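You operate a simulated robot arm through the tools that you are given. There is no shell and no other tool. Be economical: measure what you need, move in short steps, check, and stop when the job is done.

You run a simulated two-armed robot. Do the job below in one go: nothing can be reset, and whatever is moved stays where it is left.

JOB
Stack the black gauge marked "Norquell" from the island top on top of the black gauge marked "Yelverfin". Put the pink pouch on the island top away in the returns tray. Take the round yellow cap and leave it on the shelf under the pick-up desk. Put the green gauge on the shelf under the window table. Take the white box marked "Plugs" from the island shelf and leave it on the blue tray. Take the gold spring and put it on the top of the repair bench. Take the green mix cap and leave it in the mesh of the parts drier. Fetch the yellow weight from the teal mat and set it on the shelf under the pick-up desk. Shut the dehumidifier door. Open the stock door, take the green computer and leave it on the stock cupboard shelf, then shut the door. Put the measuring cup in the rinse tank. The order is free. Set down upright: white box, measuring cup.

Only the result counts: the job must be done as asked and must still hold three seconds after the hand-in. Knocking over, shifting, dropping, spilling or breaking anything else fails it. Lids that push on must go on centred and level and be pressed home; caps that screw on are set level and turned clockwise until they are tight.

ROBOT AND FRAMES
Two 6-joint arms with fingered hands on one trunk, on a base that drives. Base frame: it is fixed to the floor where the robot stands at the start and does not move with it; the origin is under the middle of the robot, x ahead of it, y to its left, z up; the surface under the hand at the start is at about z = 860. Units: mm, degrees, N and s.
The left shoulder is at the start at [50, 170, 1010], the right one opposite. With the tool pointing down near the work surface each hand reaches from about 520 to 780 mm from the robot's upright axis, wherever it stands, measured 20 degrees to its own side. Places, roughly: black gauge [750, 250, 750]; blue tray [-1750, 250, 1000]; dehumidifier door [-1400, 500, 300]; gold spring (3x4x3 cm) [2700, -1000, 400]; green computer [0, -3000, 750]; green gauge [750, -250, 750]; green mix cap [2500, 1250, 750]; measuring cup [750, -3000, 250]; mesh of the parts drier (19x15 cm) [2540, -1780, 960]; pink pouch [500, 0, 750]; returns tray (26x33 cm) [620, -3040, 860]; rinse tank [1200, -3100, 700]; round yellow cap (4x4x4 cm) [800, -100, 900]; shelf under the pick-up desk [2200, 2900, 300]; shelf under the window table [2700, 1300, 300]; stock cupboard shelf [-1800, 100, 300]; stock door [-1600, 100, 300]; top of the repair bench [2600, -800, 900]; white box [750, 250, 500]; yellow weight [2500, 1250, 750]. Payload 3.5 kg a hand.
The tool frame of a hand sits at the grasp point between the pads (the TCP): z along the fingers, y along the line on which they close. The tips reach 26 mm beyond it. Largest opening 132 mm; the body of the gripper starts 73 mm behind the TCP. The gripper is a hand of 3 fingers: y runs from the thumb to the fingers, the wrist lies at [0, 0, -234] in the tool frame.
Orientation is told as [roll, pitch, yaw] about the base's x, y, z axes, in that order, counted from this pose: with the fingers straight down and closing along the base's y, the tool's x points along the base's -x, its y along +y and its z along -z.

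CONTROLS
- The arms move only by the tool arm_command. It takes "left_targets", "right_targets" or both (then of equal length, played together; a hand with none holds still); each is a list of rows, each an object of numbers (a shift or turn left out is 0): "x", "y", "z": the shift along the tool's x, y, z in mm; "ax", "ay", "az": the turn, a rotation vector about the tool's x, y, z in degrees. In form: [{"x": .., "y": .., "z": .., "ax": .., "ay": .., "az": ..}, ...]. A call has 1 to 20 rows; each row shifts and turns the commanded pose from where the row before left it, along the tool's axes as they then stand. A row lasts 0.2 s, in which the tool goes at most 50 mm and 8.6 degrees; a call with a longer step from one row to the next is refused whole. A pose out of reach is approached as far as the arm can. The call stops where the force on the tool passes 40 N (or 10 N more than at its start, if that is more) or the arm is blocked; 0.2 s more then pass. In this call time passes only in rows, and 0.2 s behind the last. The reply holds the time, the measured pose of the TCP, the force on the tool along the base axes, the opening and the grip force, in the units named above and with some noise, with the torque about the TCP (base axes, N m) and any sound that the robot's microphone picked up.
- Cameras (640 x 400 px; columns grow to the right, rows downward): "scene" is now at [39, 20.3, 1606.7]; the picture's right is [0.24, -0.97, 0.00], its down [-0.66, -0.16, -0.74] and it looks along [0.72, 0.18, -0.67] (base axes); focal length 280 px, centre (320, 200). "left" rides on the left gripper at [-62, 3, -92] in its tool frame; the picture's right is [-0.05, -1.00, 0.00], its down [0.83, -0.04, -0.56] and it looks along [0.55, -0.03, 0.83] (tool axes); focal length 230 px, centre (320, 200). "right" rides on the right gripper at [62, 3, -92] in its tool frame; the picture's right is [-0.05, 1.00, 0.00], its down [-0.83, -0.04, -0.56] and it looks along [-0.55, -0.03, 0.83] (tool axes); focal length 230 px, centre (320, 200). There is no depth. A picture from a camera that has moved, and an enlarged one, comes with that camera's place and axes in the base frame and with its lens.
- get_image(camera): a new picture of that camera. No time passes.
- lift_body(by): slides the trunk up (or, below 0, down) by that many mm; the arms and the scene camera ride with it, the base frame stays. It gives what a move gives, with no picture.
- roll_base(legs): drives the robot by 1 to 6 legs, each [ahead, left, turn to the left] in mm, mm and degrees, along the robot's own axes; the way and the turn of a leg run together, so that a leg with both is an arc; at most 1500 mm and 180 degrees a leg. The arms and the cameras ride along, it lands a little off, and it stops where it bumps. It gives what a move gives.
- finger_targets(finger1, finger2, thumb_bend, hand): sets how far each is bent, from 0 (flat) to 1 (curled in); at 0.3 the hand is open as for a grip, at 0.7 the pads meet at the TCP. One left out holds its place. A second passes; each finger stops where it meets its share of the squeeze, and holds until it gets a number again. It is the only way to open and close the hand. It gives what a move gives, with no picture; readings hold the bend of each and the force on the fingers (four entries, about 0 where the hand has none), thumb and palm.
- head_to(pan, tilt): turns the head with the scene camera to pan (to the left, within 86 degrees either way) and tilt (down, from -29 to 69), counted from straight ahead of the robot. It gives what a move gives.
- enlarge(camera, box): a new picture of the part [left, top, right, bottom] of that camera's present view, enlarged. No time passes.
- hand_in(): hands the job in; it is judged then, once.

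Work in short steps. Places have to be worked out from the pictures, the camera data and where the tool is seen: move nearer, look again, correct. Check each grasp and each placing, and mend what went wrong. You have 556 turns and 370 pictures in all, those below and enlarged ones among them. Open the grippers and draw the arms clear of the work before you hand the job in, unless the task says otherwise.

The tools are called after "Call:" as a command line: name --argument value ..., lists and objects as JSON in quotes. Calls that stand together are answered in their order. arm_command: Moves the arms, as the interface text tells. Its arguments: {"type":"object","properties":{"left_targets":{"type":"array"},"right_targets":{"type":"array"}},"required":[]} The other tools are called the same way: lift_body (by) slides the trunk up or down; finger_targets (finger1, finger2, thumb_bend, hand) moves the fingers one by one; roll_base (legs) drives the base; head_to (pan, tilt) turns the head that bears the scene camera; get_image (camera) takes a picture; enlarge (camera, box) takes an enlarged picture of a part of a camera's view; hand_in () hands the job in.

At the start:

```text
time_s: 0.0
left_position: [570.7, 351.2, 1132.1]
left_tool_rot: [0.0, 0.1, 0.0]
left_wrist_force: [-0.4, 0.6, -0.1]
left_torque: [0.02, 0.02, -0.01]
left_finger_gap: 132.0
left_gripper_force: 0.0
left_shape: jaw
left_bend: [0.3, 0.3, 0.3]
left_finger forces: [0.0, 0.0, 0.0, 0.1, 0.0, 0.1]
right_position: [577.0, -114.7, 1051.5]
right_tool_rot: [0.0, -0.1, 0.0]
right_wrist_force: [0.4, 1.1, -0.1]
right_torque: [0.03, 0.0, -0.02]
right_finger_gap: 132.0
right_gripper_force: 0.1
right_shape: jaw
right_bend: [0.3, 0.3, 0.3]
right_finger forces: [0.0, 0.0, 0.1, 0.1, 0.0, 0.1]
trunk travel left (down, up): [-625.0, 85.0]
robot x, y, heading: [-3.1, 1.8, 0.1]
head pan, tilt: [13.9, 42.4]
```

scene: 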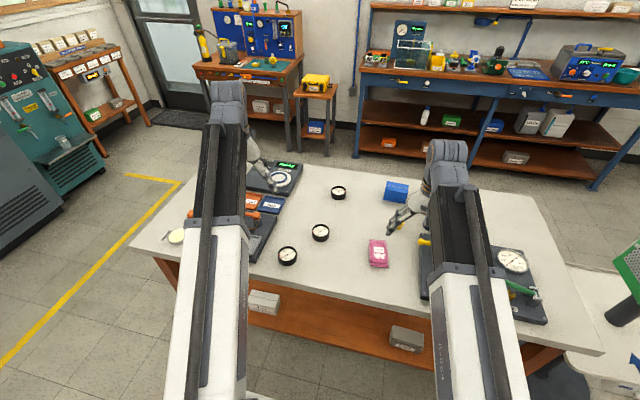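
right: 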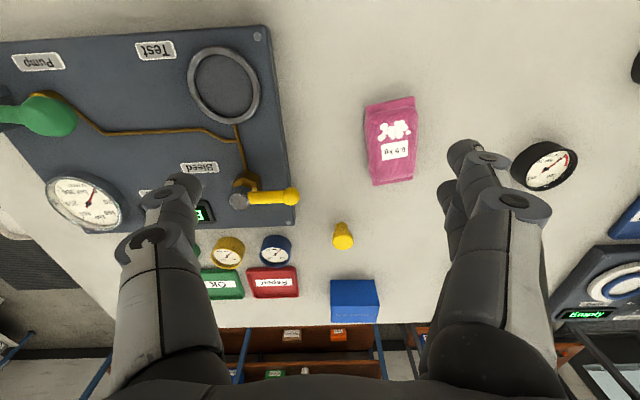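
left: 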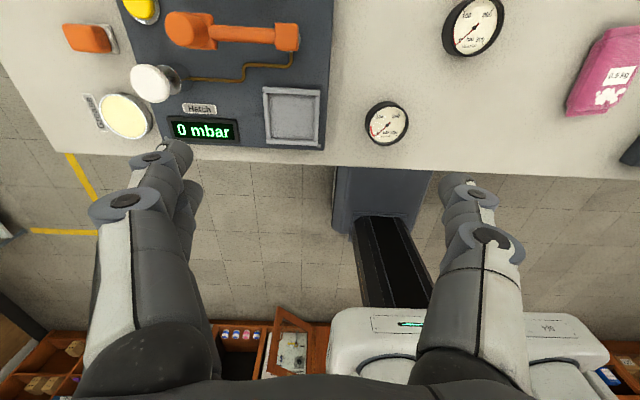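

I begin with a look at the island top and surroundings in detail.

Call:
enlarge --camera "scene" --box '[140, 140, 460, 340]'

Call:
enlarge --camera "scene" --box '[180, 0, 360, 160]'

Call:
enlarge --camera "scene" --box '[340, 0, 640, 190]'

```text
2.00 times, centred on (300, 240) of scene
camera zoom: at [39.0, 20.3, 1606.7], right [0.24, -0.97, 0.0], down [-0.66, -0.16, -0.74], along [0.72, 0.18, -0.67], focal length 561 px, centre (360, 120)
```

zoom: 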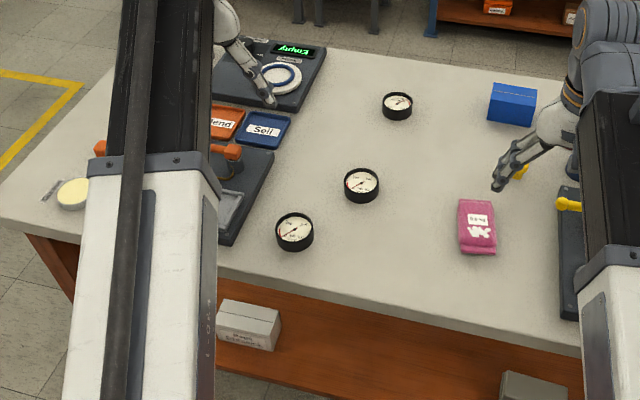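

```text
2.50 times, centred on (270, 80) of scene
camera zoom: at [39.0, 20.3, 1606.7], right [0.24, -0.97, 0.0], down [-0.66, -0.16, -0.74], along [0.72, 0.18, -0.67], focal length 701 px, centre (445, 500)
```

zoom: 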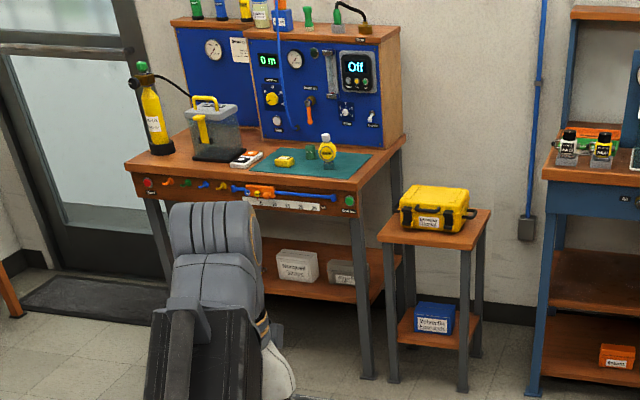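

```text
2.11 times, centred on (490, 95) of scene
camera zoom: at [39.0, 20.3, 1606.7], right [0.24, -0.97, 0.0], down [-0.66, -0.16, -0.74], along [0.72, 0.18, -0.67], focal length 590 px, centre (-38, 421)
```

zoom: 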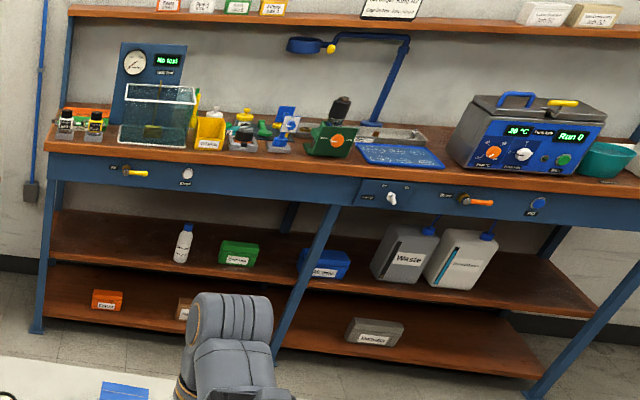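

I'll look through the wrist cameras at the gauges' labels.

Call:
enlarge --camera "left" --box '[340, 0, 520, 160]'

Call:
enlarge --camera "right" --box '[480, 120, 640, 240]'

Call:
enlarge --camera "right" --box '[160, 180, 400, 340]'

Call:
head_to --pan -20 --tilt 50

```text
2.50 times, centred on (430, 80) of left
camera zoom: at [632.1, 353.8, 1224.1], right [0.05, -1.0, 0.0], down [-0.83, -0.04, 0.56], along [-0.55, -0.03, -0.83], focal length 575 px, centre (45, 500)
```

zoom: 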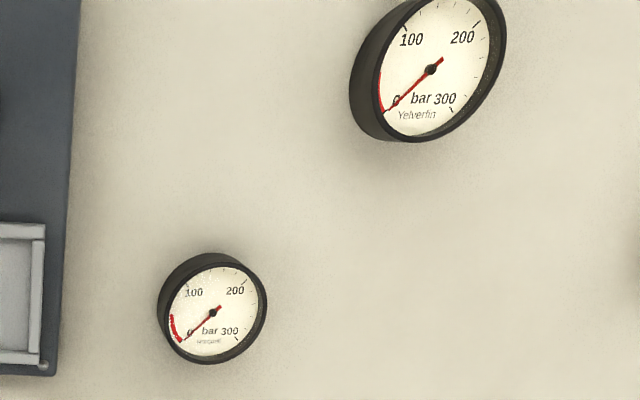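

```text
3.33 times, centred on (560, 180) of right
camera zoom: at [514.4, -111.2, 1145.2], right [0.05, 1.0, 0.0], down [0.83, -0.04, 0.56], along [0.55, -0.03, -0.83], focal length 767 px, centre (-480, 267)
```

zoom: 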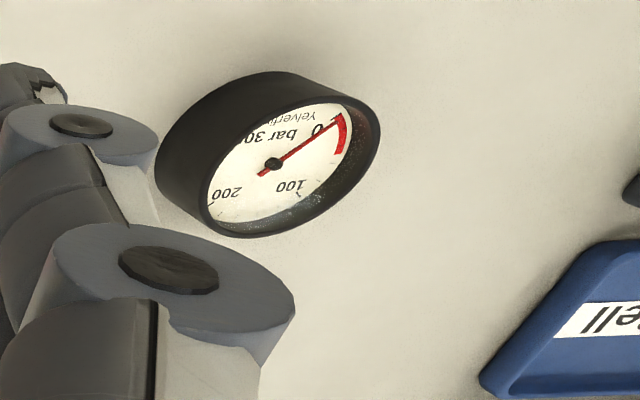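

```text
2.50 times, centred on (280, 260) of right
camera zoom: at [514.4, -111.2, 1145.2], right [0.05, 1.0, 0.0], down [0.83, -0.04, 0.56], along [0.55, -0.03, -0.83], focal length 575 px, centre (420, 50)
```

zoom: 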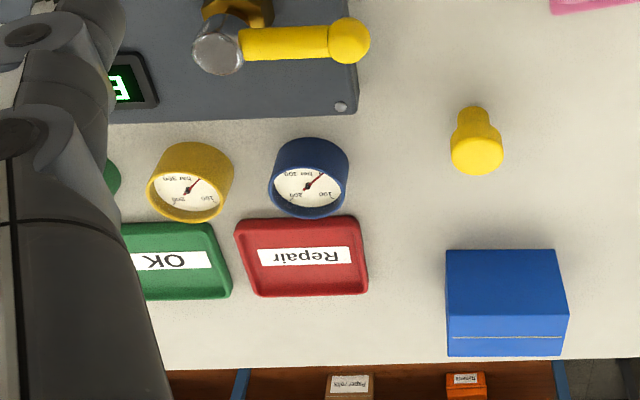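

```text
time_s: 1.0
left_position: [570.1, 351.2, 1131.8]
left_tool_rot: [0.0, 0.0, 0.1]
left_wrist_force: [-0.1, 0.8, 0.0]
left_torque: [0.0, 0.01, 0.02]
left_finger_gap: 132.0
left_gripper_force: 0.1
left_shape: jaw
left_bend: [0.3, 0.3, 0.3]
left_finger forces: [0.1, 0.0, 0.0, 0.0, 0.0, 0.1]
right_position: [576.3, -113.4, 1052.7]
right_tool_rot: [0.0, -0.1, 0.1]
right_wrist_force: [-0.2, -0.3, -0.2]
right_torque: [0.0, 0.0, 0.03]
right_finger_gap: 131.8
right_gripper_force: 0.1
right_shape: jaw
right_bend: [0.3, 0.3, 0.3]
right_finger forces: [0.0, 0.1, 0.0, 0.1, 0.1, 0.0]
trunk travel left (down, up): [-625.0, 85.0]
robot x, y, heading: [0.6, 1.7, -0.1]
head pan, tilt: [-20.0, 50.0]
```

The middle gauge is Yelverfin; zoom the near one's label and look right of the island.

Call:
enlarge --camera "left" --box '[364, 94, 412, 146]'

Call:
get_image --camera "scene"

```text
7.69 times, centred on (388, 120) of left
camera zoom: at [632.1, 353.8, 1224.1], right [0.05, -1.0, 0.0], down [-0.83, -0.04, 0.56], along [-0.55, -0.03, -0.83], focal length 1770 px, centre (-203, 815)
```

zoom: 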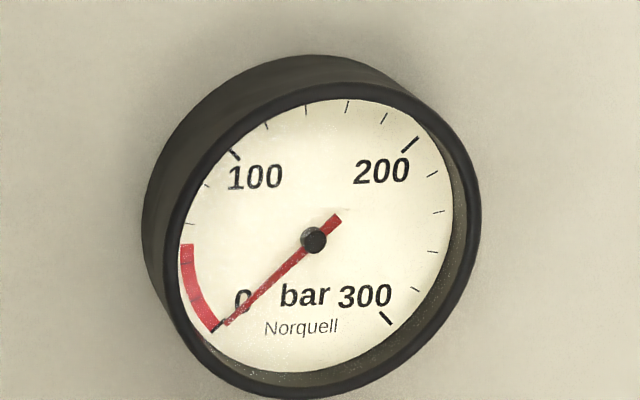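

```text
359 pictures are left
camera scene: at [30.5, -25.9, 1596.1], right [-0.34, -0.94, 0.0], down [-0.72, 0.26, -0.64], along [0.6, -0.22, -0.77], focal length 280 px, centre (320, 200)
```

scene: 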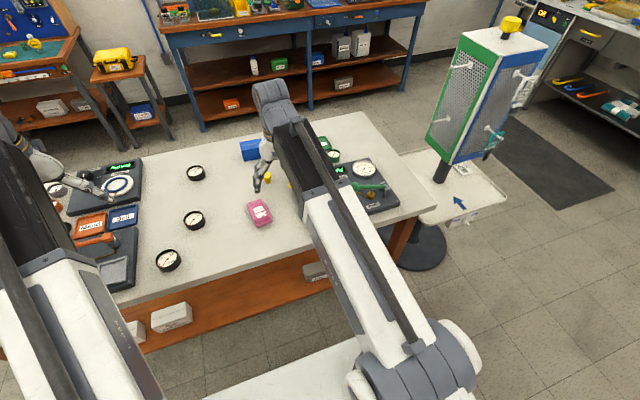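

Norquell (near) ≈ [548,255], Yelverfin ≈ [660,175]. Move the left hand above Norquell and narrow it a bit.

Call:
arm_command --left_targets '[{"x": 10, "y": -32, "z": 30}, {"x": 12, "y": -32, "z": 35}, {"y": -32, "z": 35}]'

Call:
finger_targets --hand "left" --finger1 0.4 --finger2 0.4 --thumb_bend 0.4

Call:
get_image --camera "left"

Call:
get_image --camera "scene"

```text
time_s: 1.8
left_position: [549.8, 256.5, 1033.6]
left_tool_rot: [-0.1, 0.0, 0.1]
left_wrist_force: [0.8, 0.3, -0.2]
left_torque: [0.01, -0.01, 0.02]
left_finger_gap: 132.0
left_gripper_force: 0.1
left_shape: jaw
left_bend: [0.3, 0.3, 0.3]
left_finger forces: [0.0, 0.0, 0.0, 0.0, 0.1, 0.0]
right_position: [576.1, -114.3, 1053.1]
right_tool_rot: [0.0, 0.0, 0.0]
right_wrist_force: [0.0, -0.5, 0.1]
right_torque: [0.02, 0.0, 0.01]
right_finger_gap: 131.9
right_gripper_force: 0.1
right_shape: jaw
right_bend: [0.3, 0.3, 0.3]
right_finger forces: [0.0, 0.1, 0.0, 0.0, 0.1, 0.0]
trunk travel left (down, up): [-625.0, 85.0]
robot x, y, heading: [0.3, 0.9, -0.1]
head pan, tilt: [-20.0, 50.0]
```

```text
time_s: 2.8
left_position: [550.5, 256.1, 1032.4]
left_tool_rot: [0.0, -0.1, 0.1]
left_wrist_force: [0.3, 0.1, 0.2]
left_torque: [0.01, 0.0, -0.02]
left_finger_gap: 102.4
left_gripper_force: 0.1
left_shape: fingers
left_bend: [0.4, 0.4, 0.4]
left_finger forces: [0.1, 0.0, 0.1, 0.0, 0.0, 0.1]
right_position: [575.5, -114.5, 1053.9]
right_tool_rot: [-0.1, 0.1, 0.1]
right_wrist_force: [0.1, -0.4, -0.3]
right_torque: [-0.02, 0.0, 0.0]
right_finger_gap: 131.8
right_gripper_force: 0.1
right_shape: jaw
right_bend: [0.3, 0.3, 0.3]
right_finger forces: [0.0, 0.0, 0.0, 0.0, 0.1, 0.0]
trunk travel left (down, up): [-625.0, 85.0]
robot x, y, heading: [2.0, -0.5, -0.3]
head pan, tilt: [-20.0, 50.0]
```

```text
358 pictures are left
camera left: at [611.6, 258.4, 1126.1], right [0.05, -1.0, 0.0], down [-0.83, -0.04, 0.56], along [-0.55, -0.03, -0.83], focal length 230 px, centre (320, 200)
```

left: 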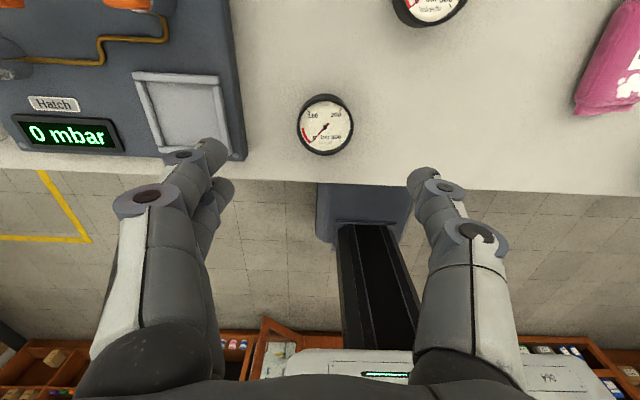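

```text
357 pictures are left
camera scene: at [30.5, -26.0, 1596.1], right [-0.34, -0.94, 0.0], down [-0.72, 0.26, -0.64], along [0.6, -0.22, -0.77], focal length 280 px, centre (320, 200)
```

scene: 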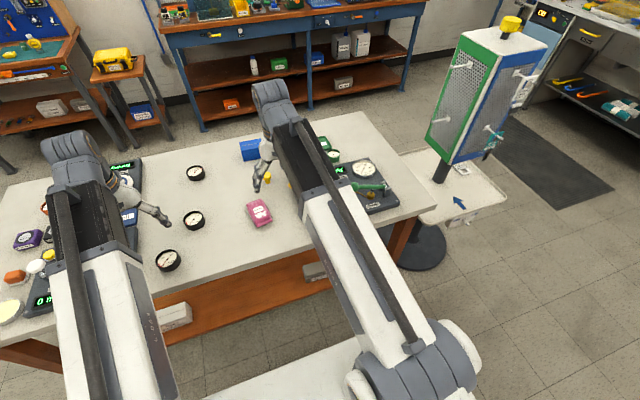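

The gauge sits at about [545,250]; go down to TCP z ≈ 893.

Call:
arm_command --left_targets '[{"x": 5, "y": -6, "z": 40}, {"z": 40}, {"z": 30}]'

Call:
get_image --camera "left"

```text
time_s: 3.6
left_position: [544.7, 250.0, 922.7]
left_tool_rot: [-0.1, 0.0, 0.0]
left_wrist_force: [-0.1, -0.8, 0.5]
left_torque: [-0.03, 0.0, -0.01]
left_finger_gap: 102.3
left_gripper_force: 0.0
left_shape: fingers
left_bend: [0.4, 0.4, 0.4]
left_finger forces: [0.0, 0.1, 0.0, 0.1, 0.1, 0.0]
right_position: [577.0, -113.9, 1052.4]
right_tool_rot: [-0.1, 0.0, 0.1]
right_wrist_force: [-0.2, 0.0, -0.3]
right_torque: [0.01, 0.01, -0.01]
right_finger_gap: 131.8
right_gripper_force: 0.0
right_shape: jaw
right_bend: [0.3, 0.3, 0.3]
right_finger forces: [0.1, 0.0, 0.1, 0.1, 0.1, 0.1]
trunk travel left (down, up): [-625.0, 85.0]
robot x, y, heading: [-2.8, 1.0, -0.2]
head pan, tilt: [-20.0, 50.0]
```

```text
356 pictures are left
camera left: at [606.8, 252.4, 1014.1], right [0.05, -1.0, 0.0], down [-0.83, -0.04, 0.56], along [-0.55, -0.03, -0.83], focal length 230 px, centre (320, 200)
```

left: 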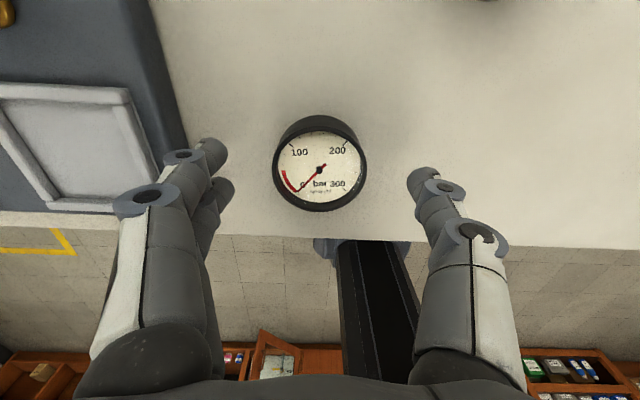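

Well aligned; descend 30 more and close.

Call:
arm_command --left_targets '[{"z": 30}]'

Call:
finger_targets --hand "left" --finger1 0.7 --finger2 0.7 --thumb_bend 0.7

Call:
get_image --camera "left"

```text
time_s: 4.0
left_position: [543.8, 250.7, 891.7]
left_tool_rot: [0.2, 0.0, -0.1]
left_wrist_force: [0.7, 0.1, 0.0]
left_torque: [-0.02, 0.02, 0.01]
left_finger_gap: 102.1
left_gripper_force: 0.0
left_shape: fingers
left_bend: [0.4, 0.4, 0.4]
left_finger forces: [0.0, 0.0, 0.1, 0.0, 0.1, 0.0]
right_position: [575.8, -114.4, 1052.8]
right_tool_rot: [0.0, -0.1, 0.0]
right_wrist_force: [-0.6, 0.3, -0.4]
right_torque: [0.0, 0.0, -0.02]
right_finger_gap: 131.8
right_gripper_force: 0.2
right_shape: jaw
right_bend: [0.3, 0.3, 0.3]
right_finger forces: [0.0, 0.0, 0.1, 0.0, 0.0, 0.1]
trunk travel left (down, up): [-625.0, 85.0]
robot x, y, heading: [-3.5, -0.7, 0.0]
head pan, tilt: [-20.0, 50.0]
```

```text
time_s: 5.0
left_position: [544.0, 250.6, 891.5]
left_tool_rot: [0.1, 0.0, 0.0]
left_wrist_force: [0.2, 1.5, 4.9]
left_torque: [0.25, -0.01, -0.01]
left_finger_gap: 52.7
left_gripper_force: 23.9
left_shape: fingers
left_bend: [0.56, 0.55, 0.6]
left_finger forces: [11.6, 15.6, 0.1, 0.0, 20.5, 0.0]
right_position: [576.4, -113.8, 1051.4]
right_tool_rot: [0.0, 0.0, -0.1]
right_wrist_force: [-0.1, -0.1, 0.3]
right_torque: [0.0, 0.0, -0.01]
right_finger_gap: 132.3
right_gripper_force: 0.1
right_shape: jaw
right_bend: [0.3, 0.3, 0.3]
right_finger forces: [0.0, 0.0, 0.1, 0.0, 0.0, 0.0]
trunk travel left (down, up): [-625.0, 85.0]
robot x, y, heading: [1.2, -0.8, 0.0]
head pan, tilt: [-20.0, 50.0]
```

```text
355 pictures are left
camera left: at [605.3, 252.8, 984.8], right [0.05, -1.0, 0.0], down [-0.83, -0.04, 0.55], along [-0.55, -0.03, -0.83], focal length 230 px, centre (320, 200)
```

left: 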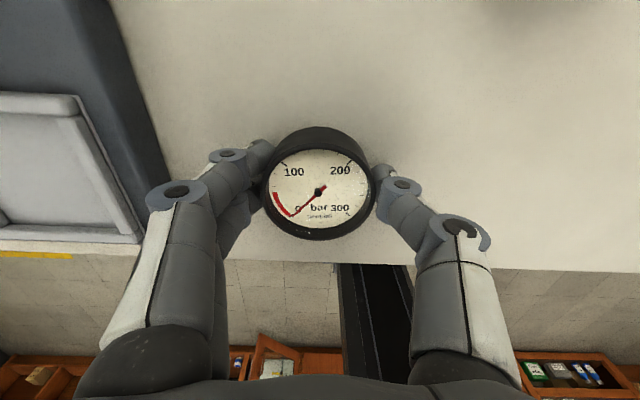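

Gripped (gap 53, 24 N). Lift and move toward Yelverfin, staying short to measure it.

Call:
arm_command --left_targets '[{"z": -45}, {"z": -50}, {"x": -20, "y": -10, "z": -20}]'

Call:
get_image --camera "left"

Call:
enlarge --camera "scene" --box '[100, 140, 300, 290]'

```text
time_s: 5.8
left_position: [563.2, 239.1, 1007.0]
left_tool_rot: [0.0, 0.1, 0.0]
left_wrist_force: [-0.4, -0.1, -1.5]
left_torque: [-0.02, 0.02, 0.04]
left_finger_gap: 52.3
left_gripper_force: 20.6
left_shape: fingers
left_bend: [0.56, 0.55, 0.6]
left_finger forces: [10.2, 11.3, 0.0, 0.0, 20.6, 0.0]
right_position: [576.4, -115.3, 1053.4]
right_tool_rot: [0.0, 0.1, 0.2]
right_wrist_force: [0.0, -0.1, -0.2]
right_torque: [-0.01, 0.01, -0.01]
right_finger_gap: 131.9
right_gripper_force: 0.1
right_shape: jaw
right_bend: [0.3, 0.3, 0.3]
right_finger forces: [0.0, 0.0, 0.0, 0.0, 0.1, 0.0]
trunk travel left (down, up): [-625.0, 85.0]
robot x, y, heading: [-5.3, -0.1, 0.3]
head pan, tilt: [-20.0, 50.0]
```

```text
354 pictures are left
camera left: at [624.9, 242.2, 1099.4], right [0.05, -1.0, 0.0], down [-0.83, -0.04, 0.56], along [-0.56, -0.03, -0.83], focal length 230 px, centre (320, 200)
```

left: 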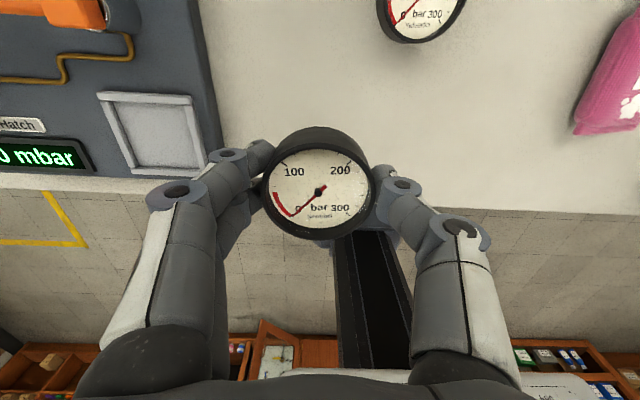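

```text
2.67 times, centred on (200, 215) of scene
camera zoom: at [30.7, -26.0, 1596.1], right [-0.34, -0.94, 0.0], down [-0.72, 0.26, -0.64], along [0.6, -0.22, -0.77], focal length 748 px, centre (640, 160)
```

zoom: 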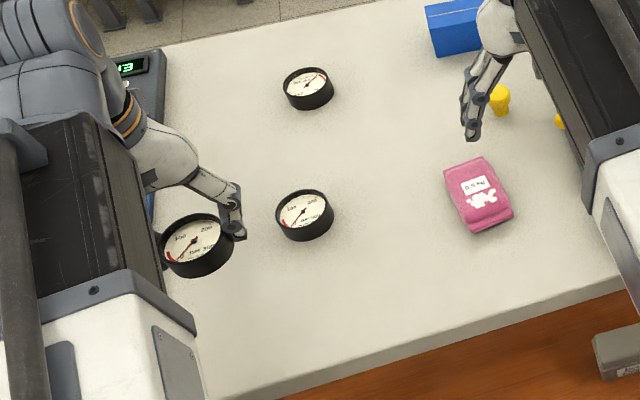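

Shift ahead so Yelverfin is viewed from the side of the held gauge.

Call:
arm_command --left_targets '[{"x": -45}, {"x": -47, "y": 10}]'

Call:
get_image --camera "left"

```text
time_s: 6.4
left_position: [655.9, 250.5, 1006.4]
left_tool_rot: [0.0, 0.0, 0.0]
left_wrist_force: [-0.3, 0.5, -1.7]
left_torque: [-0.01, 0.03, -0.01]
left_finger_gap: 52.4
left_gripper_force: 20.9
left_shape: fingers
left_bend: [0.56, 0.55, 0.6]
left_finger forces: [10.3, 11.3, 0.1, 0.0, 20.6, 0.1]
right_position: [576.0, -114.7, 1051.6]
right_tool_rot: [0.0, -0.1, 0.0]
right_wrist_force: [-0.4, 0.8, -0.7]
right_torque: [-0.02, -0.02, 0.02]
right_finger_gap: 132.2
right_gripper_force: 0.0
right_shape: jaw
right_bend: [0.3, 0.3, 0.3]
right_finger forces: [0.0, 0.0, 0.0, 0.1, 0.0, 0.0]
trunk travel left (down, up): [-625.0, 85.0]
robot x, y, heading: [0.7, 1.4, 0.1]
head pan, tilt: [-20.0, 50.0]
```

```text
352 pictures are left
camera left: at [718.4, 252.3, 1098.4], right [0.05, -1.0, 0.0], down [-0.83, -0.04, 0.56], along [-0.56, -0.03, -0.83], focal length 230 px, centre (320, 200)
```

left: 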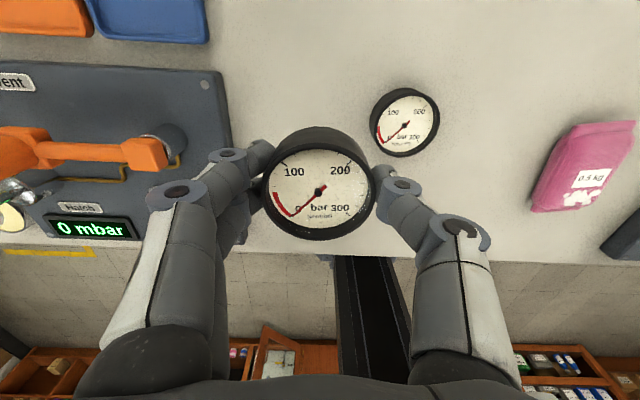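

Yelverfin ≈ [664,169]. Move above it and look.

Call:
arm_command --left_targets '[{"x": -8, "y": -41}, {"y": -40.5}, {"z": 30}]'

Call:
get_image --camera "left"

Call:
enlarge --camera "scene" --box '[140, 150, 260, 250]'

Call:
get_image --camera "right"

```text
time_s: 7.2
left_position: [665.5, 168.0, 976.2]
left_tool_rot: [0.0, 0.0, 0.0]
left_wrist_force: [0.4, 0.3, -1.7]
left_torque: [-0.03, -0.03, 0.0]
left_finger_gap: 52.5
left_gripper_force: 21.6
left_shape: fingers
left_bend: [0.56, 0.55, 0.6]
left_finger forces: [10.3, 11.2, 0.0, 0.0, 20.5, 0.0]
right_position: [575.7, -114.8, 1052.1]
right_tool_rot: [0.0, 0.0, 0.0]
right_wrist_force: [0.0, -0.4, -0.7]
right_torque: [0.03, 0.01, -0.03]
right_finger_gap: 131.7
right_gripper_force: 0.1
right_shape: jaw
right_bend: [0.3, 0.3, 0.3]
right_finger forces: [0.1, 0.1, 0.1, 0.1, 0.0, 0.0]
trunk travel left (down, up): [-625.0, 85.0]
robot x, y, heading: [-3.2, 0.6, -0.1]
head pan, tilt: [-20.0, 50.0]
```

```text
351 pictures are left
camera left: at [726.4, 170.5, 1067.6], right [0.05, -1.0, 0.0], down [-0.83, -0.04, 0.56], along [-0.55, -0.03, -0.83], focal length 230 px, centre (320, 200)
```

left: 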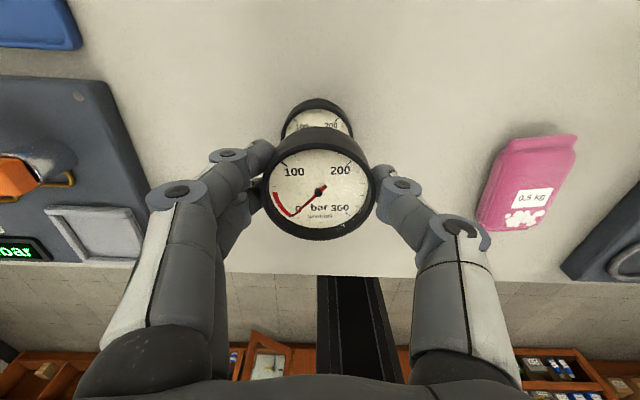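

```text
4.00 times, centred on (200, 200) of scene
camera zoom: at [30.7, -25.9, 1596.1], right [-0.34, -0.94, 0.0], down [-0.72, 0.26, -0.64], along [0.6, -0.22, -0.77], focal length 1122 px, centre (800, 200)
```

zoom: 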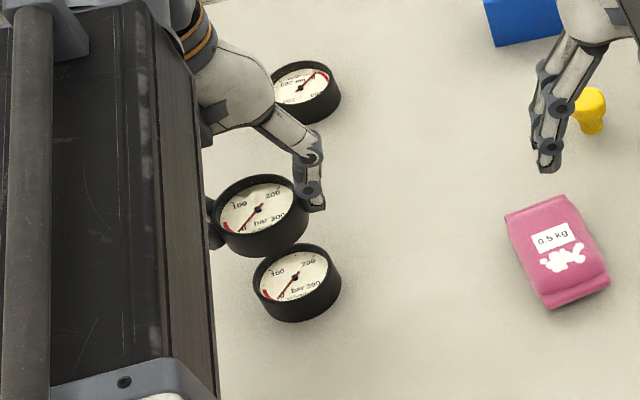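

```text
349 pictures are left
camera right: at [514.5, -111.0, 1145.1], right [0.05, 1.0, 0.0], down [0.83, -0.04, 0.56], along [0.55, -0.03, -0.83], focal length 230 px, centre (320, 200)
```

right: 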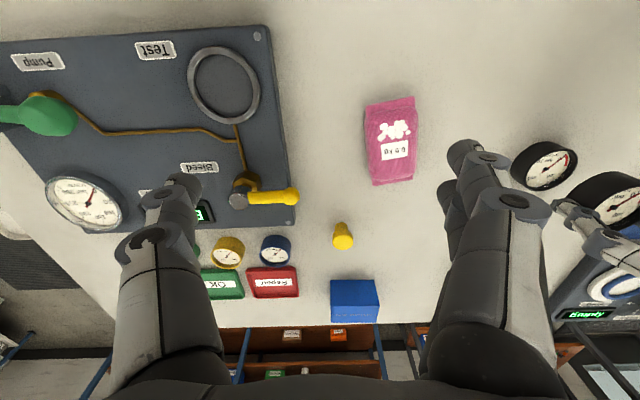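

Aligned. Descend close to contact.

Call:
arm_command --left_targets '[{"z": 40}]'

Call:
arm_command --left_targets '[{"z": 5}]'

Call:
get_image --camera "right"

```text
time_s: 7.6
left_position: [663.2, 166.8, 934.3]
left_tool_rot: [0.0, 0.0, 0.0]
left_wrist_force: [-0.4, 0.1, -1.8]
left_torque: [0.01, 0.01, 0.0]
left_finger_gap: 52.7
left_gripper_force: 21.3
left_shape: fingers
left_bend: [0.56, 0.55, 0.6]
left_finger forces: [10.3, 11.2, 0.0, 0.1, 20.6, 0.0]
right_position: [575.9, -115.0, 1053.6]
right_tool_rot: [0.0, 0.1, 0.0]
right_wrist_force: [0.8, 0.0, 0.3]
right_torque: [-0.03, 0.0, 0.0]
right_finger_gap: 132.0
right_gripper_force: 0.0
right_shape: jaw
right_bend: [0.3, 0.3, 0.3]
right_finger forces: [0.0, 0.0, 0.1, 0.0, 0.1, 0.0]
trunk travel left (down, up): [-625.0, 85.0]
robot x, y, heading: [1.1, -2.5, 0.2]
head pan, tilt: [-20.0, 50.0]
```

```text
time_s: 8.0
left_position: [662.7, 167.8, 931.3]
left_tool_rot: [0.0, -0.1, -0.1]
left_wrist_force: [0.3, 1.2, -0.9]
left_torque: [-0.01, 0.0, -0.02]
left_finger_gap: 52.6
left_gripper_force: 21.3
left_shape: fingers
left_bend: [0.56, 0.55, 0.6]
left_finger forces: [10.3, 11.2, 0.0, 0.1, 20.5, 0.1]
right_position: [576.4, -115.1, 1053.0]
right_tool_rot: [0.0, 0.0, -0.1]
right_wrist_force: [-0.8, 0.5, 0.7]
right_torque: [0.0, -0.03, 0.0]
right_finger_gap: 131.9
right_gripper_force: 0.0
right_shape: jaw
right_bend: [0.3, 0.3, 0.3]
right_finger forces: [0.1, 0.0, 0.1, 0.0, 0.0, 0.1]
trunk travel left (down, up): [-625.0, 85.0]
robot x, y, heading: [0.7, 0.4, 0.0]
head pan, tilt: [-20.0, 50.0]
```

```text
348 pictures are left
camera right: at [514.4, -111.2, 1145.2], right [0.05, 1.0, 0.0], down [0.83, -0.04, 0.56], along [0.55, -0.03, -0.83], focal length 230 px, centre (320, 200)
```

right: 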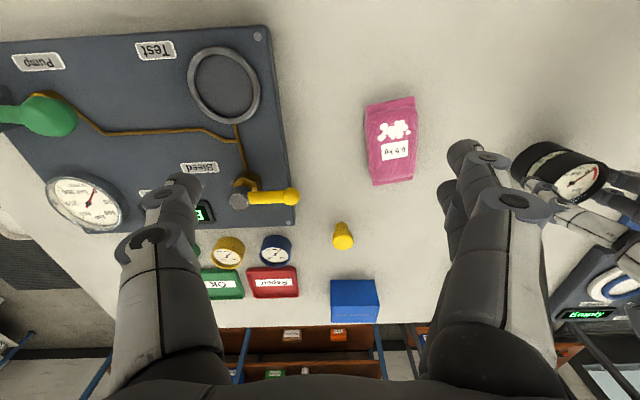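

Call:
enlarge --camera "right" --box '[500, 120, 640, 220]'

Call:
arm_command --left_targets '[{"z": 4}]'

Call:
arm_command --left_targets '[{"z": 4}]'

```text
4.00 times, centred on (570, 170) of right
camera zoom: at [514.4, -111.2, 1145.2], right [0.05, 1.0, 0.0], down [0.83, -0.04, 0.56], along [0.55, -0.03, -0.83], focal length 920 px, centre (-680, 320)
```

zoom: 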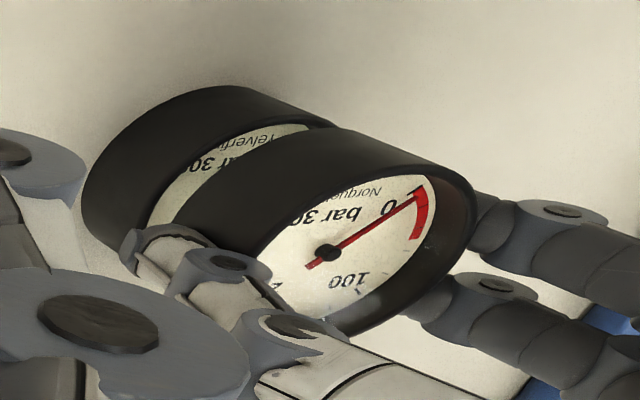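

```text
time_s: 8.4
left_position: [662.3, 166.1, 927.0]
left_tool_rot: [0.0, 0.0, 0.0]
left_wrist_force: [0.0, 1.1, -1.4]
left_torque: [0.01, -0.06, -0.01]
left_finger_gap: 52.6
left_gripper_force: 20.9
left_shape: fingers
left_bend: [0.56, 0.55, 0.6]
left_finger forces: [10.3, 11.2, 0.1, 0.1, 20.5, 0.0]
right_position: [576.1, -114.5, 1053.4]
right_tool_rot: [-0.1, 0.0, 0.1]
right_wrist_force: [-0.5, 0.0, -0.1]
right_torque: [0.01, -0.02, -0.02]
right_finger_gap: 131.8
right_gripper_force: 0.1
right_shape: jaw
right_bend: [0.3, 0.3, 0.3]
right_finger forces: [0.0, 0.1, 0.0, 0.0, 0.1, 0.0]
trunk travel left (down, up): [-625.0, 85.0]
robot x, y, heading: [0.6, 0.0, 0.1]
head pan, tilt: [-20.0, 50.0]
```

```text
time_s: 8.8
left_position: [662.7, 167.3, 923.1]
left_tool_rot: [0.0, 0.1, 0.0]
left_wrist_force: [0.6, -0.3, -1.6]
left_torque: [0.0, -0.03, -0.01]
left_finger_gap: 52.2
left_gripper_force: 20.8
left_shape: fingers
left_bend: [0.56, 0.55, 0.6]
left_finger forces: [10.3, 11.3, 0.1, 0.0, 20.5, 0.1]
right_position: [577.5, -114.8, 1052.9]
right_tool_rot: [0.0, 0.0, -0.1]
right_wrist_force: [0.7, 0.2, -0.1]
right_torque: [-0.01, 0.01, 0.02]
right_finger_gap: 131.7
right_gripper_force: 0.2
right_shape: jaw
right_bend: [0.3, 0.3, 0.3]
right_finger forces: [0.1, 0.1, 0.0, 0.1, 0.0, 0.1]
trunk travel left (down, up): [-625.0, 85.0]
robot x, y, heading: [-0.5, -2.1, -0.2]
head pan, tilt: [-20.0, 50.0]
```

No contact yet; continue in small steps.

Call:
arm_command --left_targets '[{"z": 4}]'

Call:
arm_command --left_targets '[{"z": 3}]'

Call:
enlarge --camera "right" --box '[500, 120, 640, 220]'

```text
time_s: 9.2
left_position: [663.0, 166.7, 920.0]
left_tool_rot: [0.0, 0.0, 0.0]
left_wrist_force: [0.1, -0.6, -1.4]
left_torque: [-0.02, 0.01, -0.01]
left_finger_gap: 52.7
left_gripper_force: 21.0
left_shape: fingers
left_bend: [0.56, 0.55, 0.6]
left_finger forces: [10.2, 11.3, 0.0, 0.0, 20.4, 0.0]
right_position: [576.5, -114.4, 1052.3]
right_tool_rot: [0.0, 0.1, 0.0]
right_wrist_force: [0.4, 0.5, 0.4]
right_torque: [-0.01, 0.03, 0.03]
right_finger_gap: 131.8
right_gripper_force: 0.0
right_shape: jaw
right_bend: [0.3, 0.3, 0.3]
right_finger forces: [0.1, 0.1, 0.1, 0.0, 0.1, 0.0]
trunk travel left (down, up): [-625.0, 85.0]
robot x, y, heading: [-2.5, 1.8, -0.3]
head pan, tilt: [-20.0, 50.0]
```

```text
time_s: 9.6
left_position: [663.2, 166.5, 917.8]
left_tool_rot: [-0.1, -0.1, 0.0]
left_wrist_force: [0.7, 0.5, 8.1]
left_torque: [0.14, 0.02, 0.02]
left_finger_gap: 52.4
left_gripper_force: 22.5
left_shape: fingers
left_bend: [0.56, 0.55, 0.6]
left_finger forces: [11.2, 11.5, 0.0, 0.0, 21.0, 0.0]
right_position: [574.5, -114.1, 1053.7]
right_tool_rot: [0.0, 0.1, 0.0]
right_wrist_force: [0.3, -0.3, 0.0]
right_torque: [0.03, 0.0, -0.04]
right_finger_gap: 132.1
right_gripper_force: 0.0
right_shape: jaw
right_bend: [0.3, 0.3, 0.3]
right_finger forces: [0.1, 0.0, 0.1, 0.1, 0.0, 0.1]
trunk travel left (down, up): [-625.0, 85.0]
robot x, y, heading: [-2.9, -3.0, -0.2]
head pan, tilt: [-20.0, 50.0]
```

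```text
4.00 times, centred on (570, 170) of right
camera zoom: at [513.9, -111.3, 1145.6], right [0.05, 1.0, 0.0], down [0.83, -0.04, 0.56], along [0.55, -0.03, -0.83], focal length 920 px, centre (-680, 320)
```

zoom: 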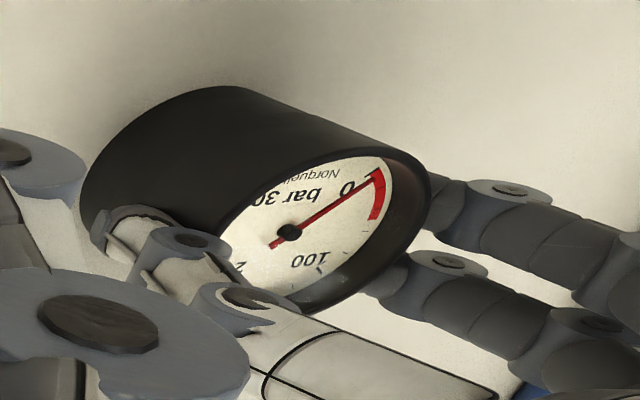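

Contact (≈9 N) and aligned. Release gently.

Call:
finger_targets --hand "left" --finger1 0.42 --finger2 0.42 --thumb_bend 0.45

Call:
arm_command --left_targets '[{"z": -30}, {"z": -50}, {"z": -50}]'

Call:
enlarge --camera "right" --box '[500, 120, 640, 220]'

```text
time_s: 10.6
left_position: [662.7, 166.4, 916.0]
left_tool_rot: [0.0, 0.0, 0.0]
left_wrist_force: [-0.3, 0.1, 0.3]
left_torque: [0.02, 0.01, -0.02]
left_finger_gap: 89.3
left_gripper_force: 0.2
left_shape: fingers
left_bend: [0.42, 0.42, 0.45]
left_finger forces: [0.0, 0.0, 0.0, 0.0, 0.0, 0.0]
right_position: [576.8, -115.5, 1053.3]
right_tool_rot: [0.0, 0.0, 0.1]
right_wrist_force: [0.3, 0.0, 0.0]
right_torque: [0.02, 0.01, 0.02]
right_finger_gap: 131.9
right_gripper_force: 0.1
right_shape: jaw
right_bend: [0.3, 0.3, 0.3]
right_finger forces: [0.1, 0.1, 0.0, 0.0, 0.0, 0.0]
trunk travel left (down, up): [-625.0, 85.0]
robot x, y, heading: [-1.1, 2.8, -0.1]
head pan, tilt: [-20.0, 50.0]
```

```text
time_s: 11.4
left_position: [664.4, 166.3, 1046.4]
left_tool_rot: [-0.1, -0.1, -0.1]
left_wrist_force: [0.4, 0.0, 0.2]
left_torque: [0.0, -0.01, 0.0]
left_finger_gap: 89.3
left_gripper_force: 0.0
left_shape: fingers
left_bend: [0.42, 0.42, 0.45]
left_finger forces: [0.0, 0.1, 0.0, 0.1, 0.0, 0.1]
right_position: [576.2, -114.8, 1052.6]
right_tool_rot: [0.0, 0.0, 0.0]
right_wrist_force: [-0.2, -0.1, 0.4]
right_torque: [-0.01, 0.0, 0.02]
right_finger_gap: 131.8
right_gripper_force: 0.1
right_shape: jaw
right_bend: [0.3, 0.3, 0.3]
right_finger forces: [0.1, 0.0, 0.0, 0.1, 0.1, 0.1]
trunk travel left (down, up): [-625.0, 85.0]
robot x, y, heading: [1.9, -0.7, 0.2]
head pan, tilt: [-20.0, 50.0]
```

```text
4.00 times, centred on (570, 170) of right
camera zoom: at [514.3, -111.3, 1145.2], right [0.05, 1.0, 0.0], down [0.83, -0.04, 0.56], along [0.55, -0.03, -0.83], focal length 920 px, centre (-680, 320)
```

zoom: 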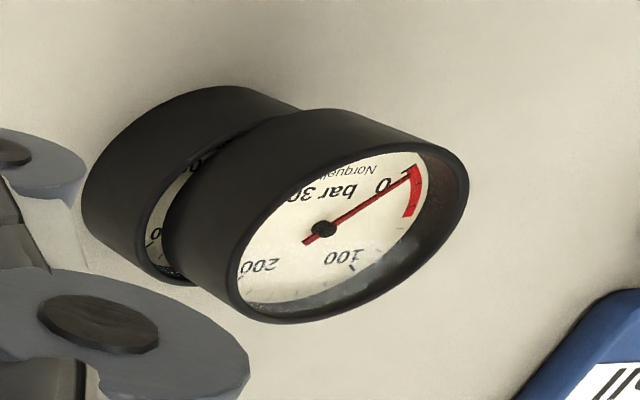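

The top gauge shifted a bit in release; inspect it.

Call:
get_image --camera "left"

Call:
enlarge --camera "scene" --box '[160, 180, 240, 250]'

```text
344 pictures are left
camera left: at [725.8, 167.8, 1137.7], right [0.05, -1.0, 0.0], down [-0.83, -0.04, 0.56], along [-0.55, -0.03, -0.83], focal length 230 px, centre (320, 200)
```

left: 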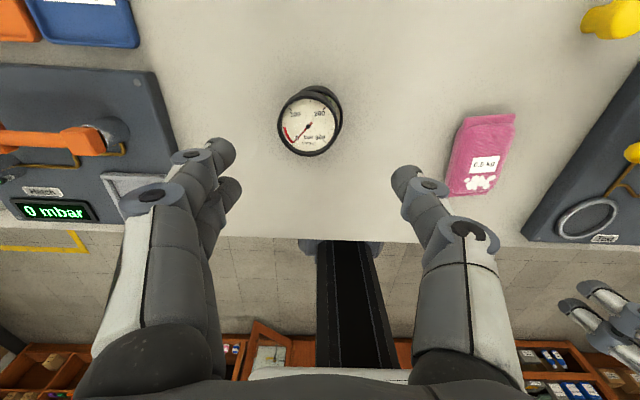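

```text
5.71 times, centred on (200, 215) of scene
camera zoom: at [30.3, -26.1, 1596.1], right [-0.34, -0.94, 0.0], down [-0.72, 0.26, -0.64], along [0.6, -0.22, -0.77], focal length 1602 px, centre (1006, 114)
```

zoom: 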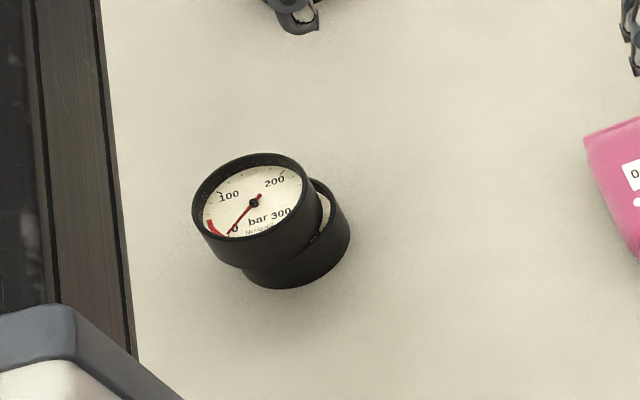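

Call:
enlarge --camera "left" --box '[270, 75, 350, 165]'

```text
4.44 times, centred on (310, 120) of left
camera zoom: at [725.8, 167.8, 1137.7], right [0.05, -1.0, 0.0], down [-0.83, -0.04, 0.56], along [-0.55, -0.03, -0.83], focal length 1022 px, centre (364, 556)
```

zoom: 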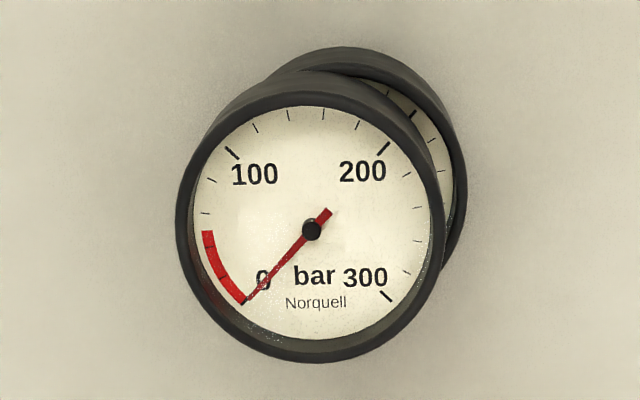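

The offset is only about 8 mm and the stack is stable. Now drive 100 mm ahead to reach the back of the island with the right hand (hands are well above the table).

Call:
roll_base --legs '[[90, 0, 0]]'

Call:
arm_command --right_targets '[{"y": -45, "z": -30}, {"y": -45, "z": -30}, {"y": -40, "x": 30}]'

Call:
get_image --camera "right"

Call:
get_image --camera "scene"

```text
time_s: 12.5
left_position: [756.5, 165.8, 1045.3]
left_tool_rot: [-0.1, 0.0, 0.0]
left_wrist_force: [0.6, -0.5, -1.1]
left_torque: [0.0, -0.01, 0.01]
left_finger_gap: 89.2
left_gripper_force: 0.1
left_shape: fingers
left_bend: [0.42, 0.42, 0.45]
left_finger forces: [0.0, 0.0, 0.0, 0.0, 0.1, 0.0]
right_position: [668.7, -114.4, 1052.2]
right_tool_rot: [0.0, 0.0, 0.0]
right_wrist_force: [0.2, 0.2, 0.3]
right_torque: [0.02, 0.01, 0.0]
right_finger_gap: 131.9
right_gripper_force: 0.1
right_shape: jaw
right_bend: [0.3, 0.3, 0.3]
right_finger forces: [0.0, 0.0, 0.0, 0.1, 0.1, 0.0]
trunk travel left (down, up): [-625.0, 85.0]
robot x, y, heading: [92.4, 2.5, -0.0]
head pan, tilt: [-20.0, 50.0]
```

```text
refused: row 1 steps farther than a row can; nothing moved
```

```text
341 pictures are left
camera right: at [607.3, -111.2, 1144.6], right [0.05, 1.0, 0.0], down [0.83, -0.04, 0.55], along [0.55, -0.03, -0.83], focal length 230 px, centre (320, 200)
```

right: 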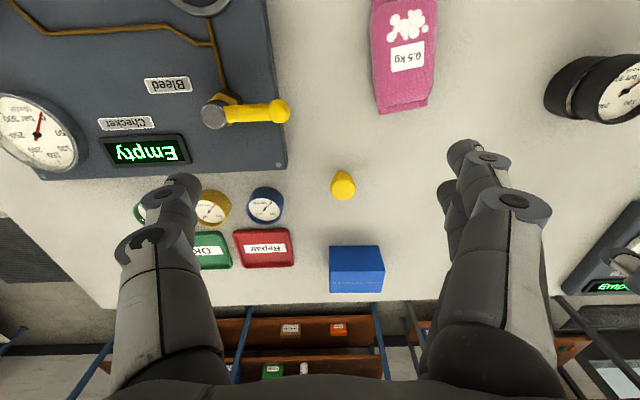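

```text
340 pictures are left
camera scene: at [123.8, -26.0, 1596.1], right [-0.34, -0.94, 0.0], down [-0.72, 0.26, -0.64], along [0.6, -0.22, -0.77], focal length 280 px, centre (320, 200)
```

scene: 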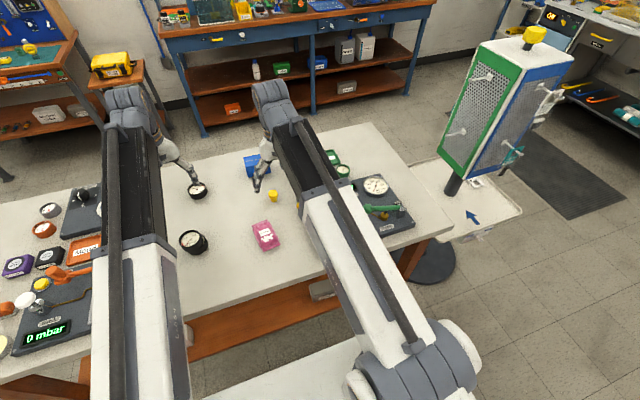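

Move the right hand over toward the coloured gauges.

Call:
arm_command --right_targets '[{"y": -45}, {"y": -45}, {"y": -45}, {"y": -35}]'

Call:
get_image --camera "right"

```text
time_s: 13.5
left_position: [755.1, 166.1, 1045.8]
left_tool_rot: [0.0, 0.1, 0.0]
left_wrist_force: [-0.5, -0.4, 0.0]
left_torque: [0.0, -0.04, 0.01]
left_finger_gap: 88.7
left_gripper_force: 0.0
left_shape: fingers
left_bend: [0.42, 0.42, 0.45]
left_finger forces: [0.1, 0.0, 0.0, 0.0, 0.0, 0.0]
right_position: [665.3, -285.0, 1050.8]
right_tool_rot: [0.0, 0.0, -0.1]
right_wrist_force: [-0.5, 0.0, 0.0]
right_torque: [0.01, 0.02, -0.01]
right_finger_gap: 132.2
right_gripper_force: 0.1
right_shape: jaw
right_bend: [0.3, 0.3, 0.3]
right_finger forces: [0.1, 0.0, 0.1, 0.0, 0.0, 0.0]
trunk travel left (down, up): [-625.0, 85.0]
robot x, y, heading: [91.1, 1.6, 0.2]
head pan, tilt: [-20.0, 50.0]
```

```text
339 pictures are left
camera right: at [603.9, -282.3, 1143.4], right [0.05, 1.0, 0.0], down [0.83, -0.04, 0.56], along [0.55, -0.03, -0.83], focal length 230 px, centre (320, 200)
```

right: 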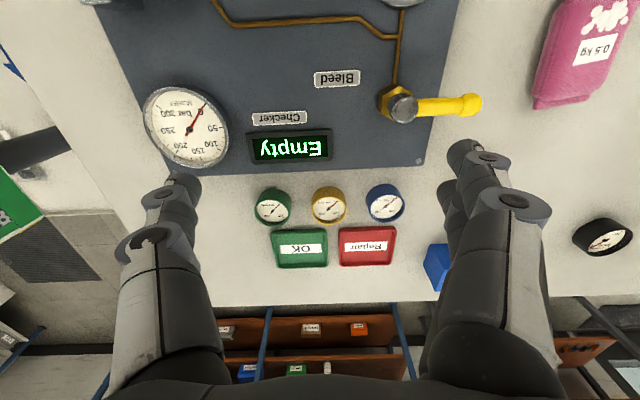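

Green gauge ≈ [785,-359]. Strafe right 120 mm for better reach.

Call:
roll_base --legs '[[0, -120, 0]]'

Call:
finger_targets --hand "right" --finger1 0.47 --finger2 0.47 --thumb_bend 0.47

Call:
arm_command --right_targets '[{"x": -40, "y": 15}, {"x": -40, "y": 15, "z": 20}, {"x": -40, "y": 16}]'

Call:
get_image --camera "right"

```text
time_s: 14.7
left_position: [755.7, 45.4, 1044.5]
left_tool_rot: [0.0, 0.0, 0.2]
left_wrist_force: [0.4, -0.2, 0.2]
left_torque: [0.05, 0.02, 0.02]
left_finger_gap: 89.1
left_gripper_force: 0.1
left_shape: fingers
left_bend: [0.42, 0.42, 0.45]
left_finger forces: [0.0, 0.0, 0.0, 0.0, 0.1, 0.1]
right_position: [667.0, -405.4, 1050.5]
right_tool_rot: [0.2, -0.1, 0.1]
right_wrist_force: [-0.8, -0.1, -0.1]
right_torque: [0.05, 0.0, -0.02]
right_finger_gap: 131.6
right_gripper_force: 0.0
right_shape: jaw
right_bend: [0.3, 0.3, 0.3]
right_finger forces: [0.0, 0.0, 0.0, 0.1, 0.0, 0.0]
trunk travel left (down, up): [-625.0, 85.0]
robot x, y, heading: [90.3, -122.8, 0.1]
head pan, tilt: [-20.0, 50.0]
```

```text
time_s: 15.7
left_position: [756.4, 46.6, 1044.7]
left_tool_rot: [-0.1, -0.1, 0.2]
left_wrist_force: [0.2, -0.4, -0.4]
left_torque: [0.03, -0.01, 0.0]
left_finger_gap: 89.1
left_gripper_force: 0.1
left_shape: fingers
left_bend: [0.42, 0.42, 0.45]
left_finger forces: [0.0, 0.0, 0.1, 0.0, 0.0, 0.0]
right_position: [666.1, -404.3, 1050.7]
right_tool_rot: [0.0, 0.0, 0.1]
right_wrist_force: [-0.1, -0.2, -0.6]
right_torque: [-0.01, 0.0, -0.01]
right_finger_gap: 78.5
right_gripper_force: 0.0
right_shape: fingers
right_bend: [0.47, 0.47, 0.47]
right_finger forces: [0.0, 0.0, 0.1, 0.1, 0.0, 0.0]
trunk travel left (down, up): [-625.0, 85.0]
robot x, y, heading: [92.7, -121.9, 0.1]
head pan, tilt: [-20.0, 50.0]
```

```text
time_s: 16.5
left_position: [754.9, 47.4, 1045.2]
left_tool_rot: [-0.1, 0.0, 0.2]
left_wrist_force: [1.4, 0.6, 0.4]
left_torque: [-0.06, -0.03, -0.03]
left_finger_gap: 89.3
left_gripper_force: 0.0
left_shape: fingers
left_bend: [0.42, 0.42, 0.45]
left_finger forces: [0.1, 0.0, 0.0, 0.1, 0.1, 0.0]
right_position: [788.0, -359.6, 1029.2]
right_tool_rot: [-0.1, 0.1, 0.2]
right_wrist_force: [-0.4, -0.2, 0.7]
right_torque: [0.0, -0.03, 0.03]
right_finger_gap: 78.4
right_gripper_force: 0.1
right_shape: fingers
right_bend: [0.47, 0.47, 0.47]
right_finger forces: [0.1, 0.0, 0.1, 0.0, 0.0, 0.0]
trunk travel left (down, up): [-625.0, 85.0]
robot x, y, heading: [94.7, -118.2, -0.1]
head pan, tilt: [-20.0, 50.0]
```

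```text
338 pictures are left
camera right: at [725.7, -355.8, 1121.1], right [0.05, 1.0, 0.0], down [0.83, -0.04, 0.56], along [0.55, -0.03, -0.83], focal length 230 px, centre (320, 200)
```

right: 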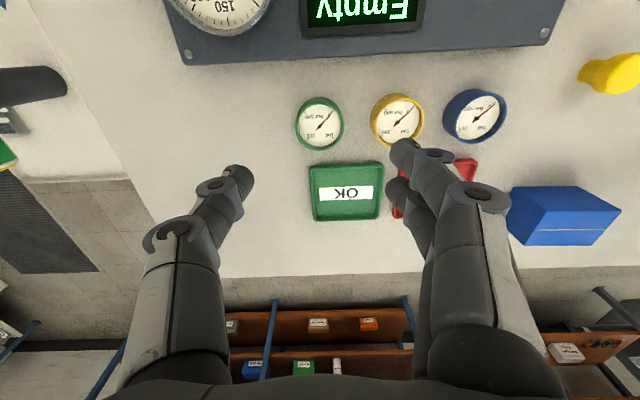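

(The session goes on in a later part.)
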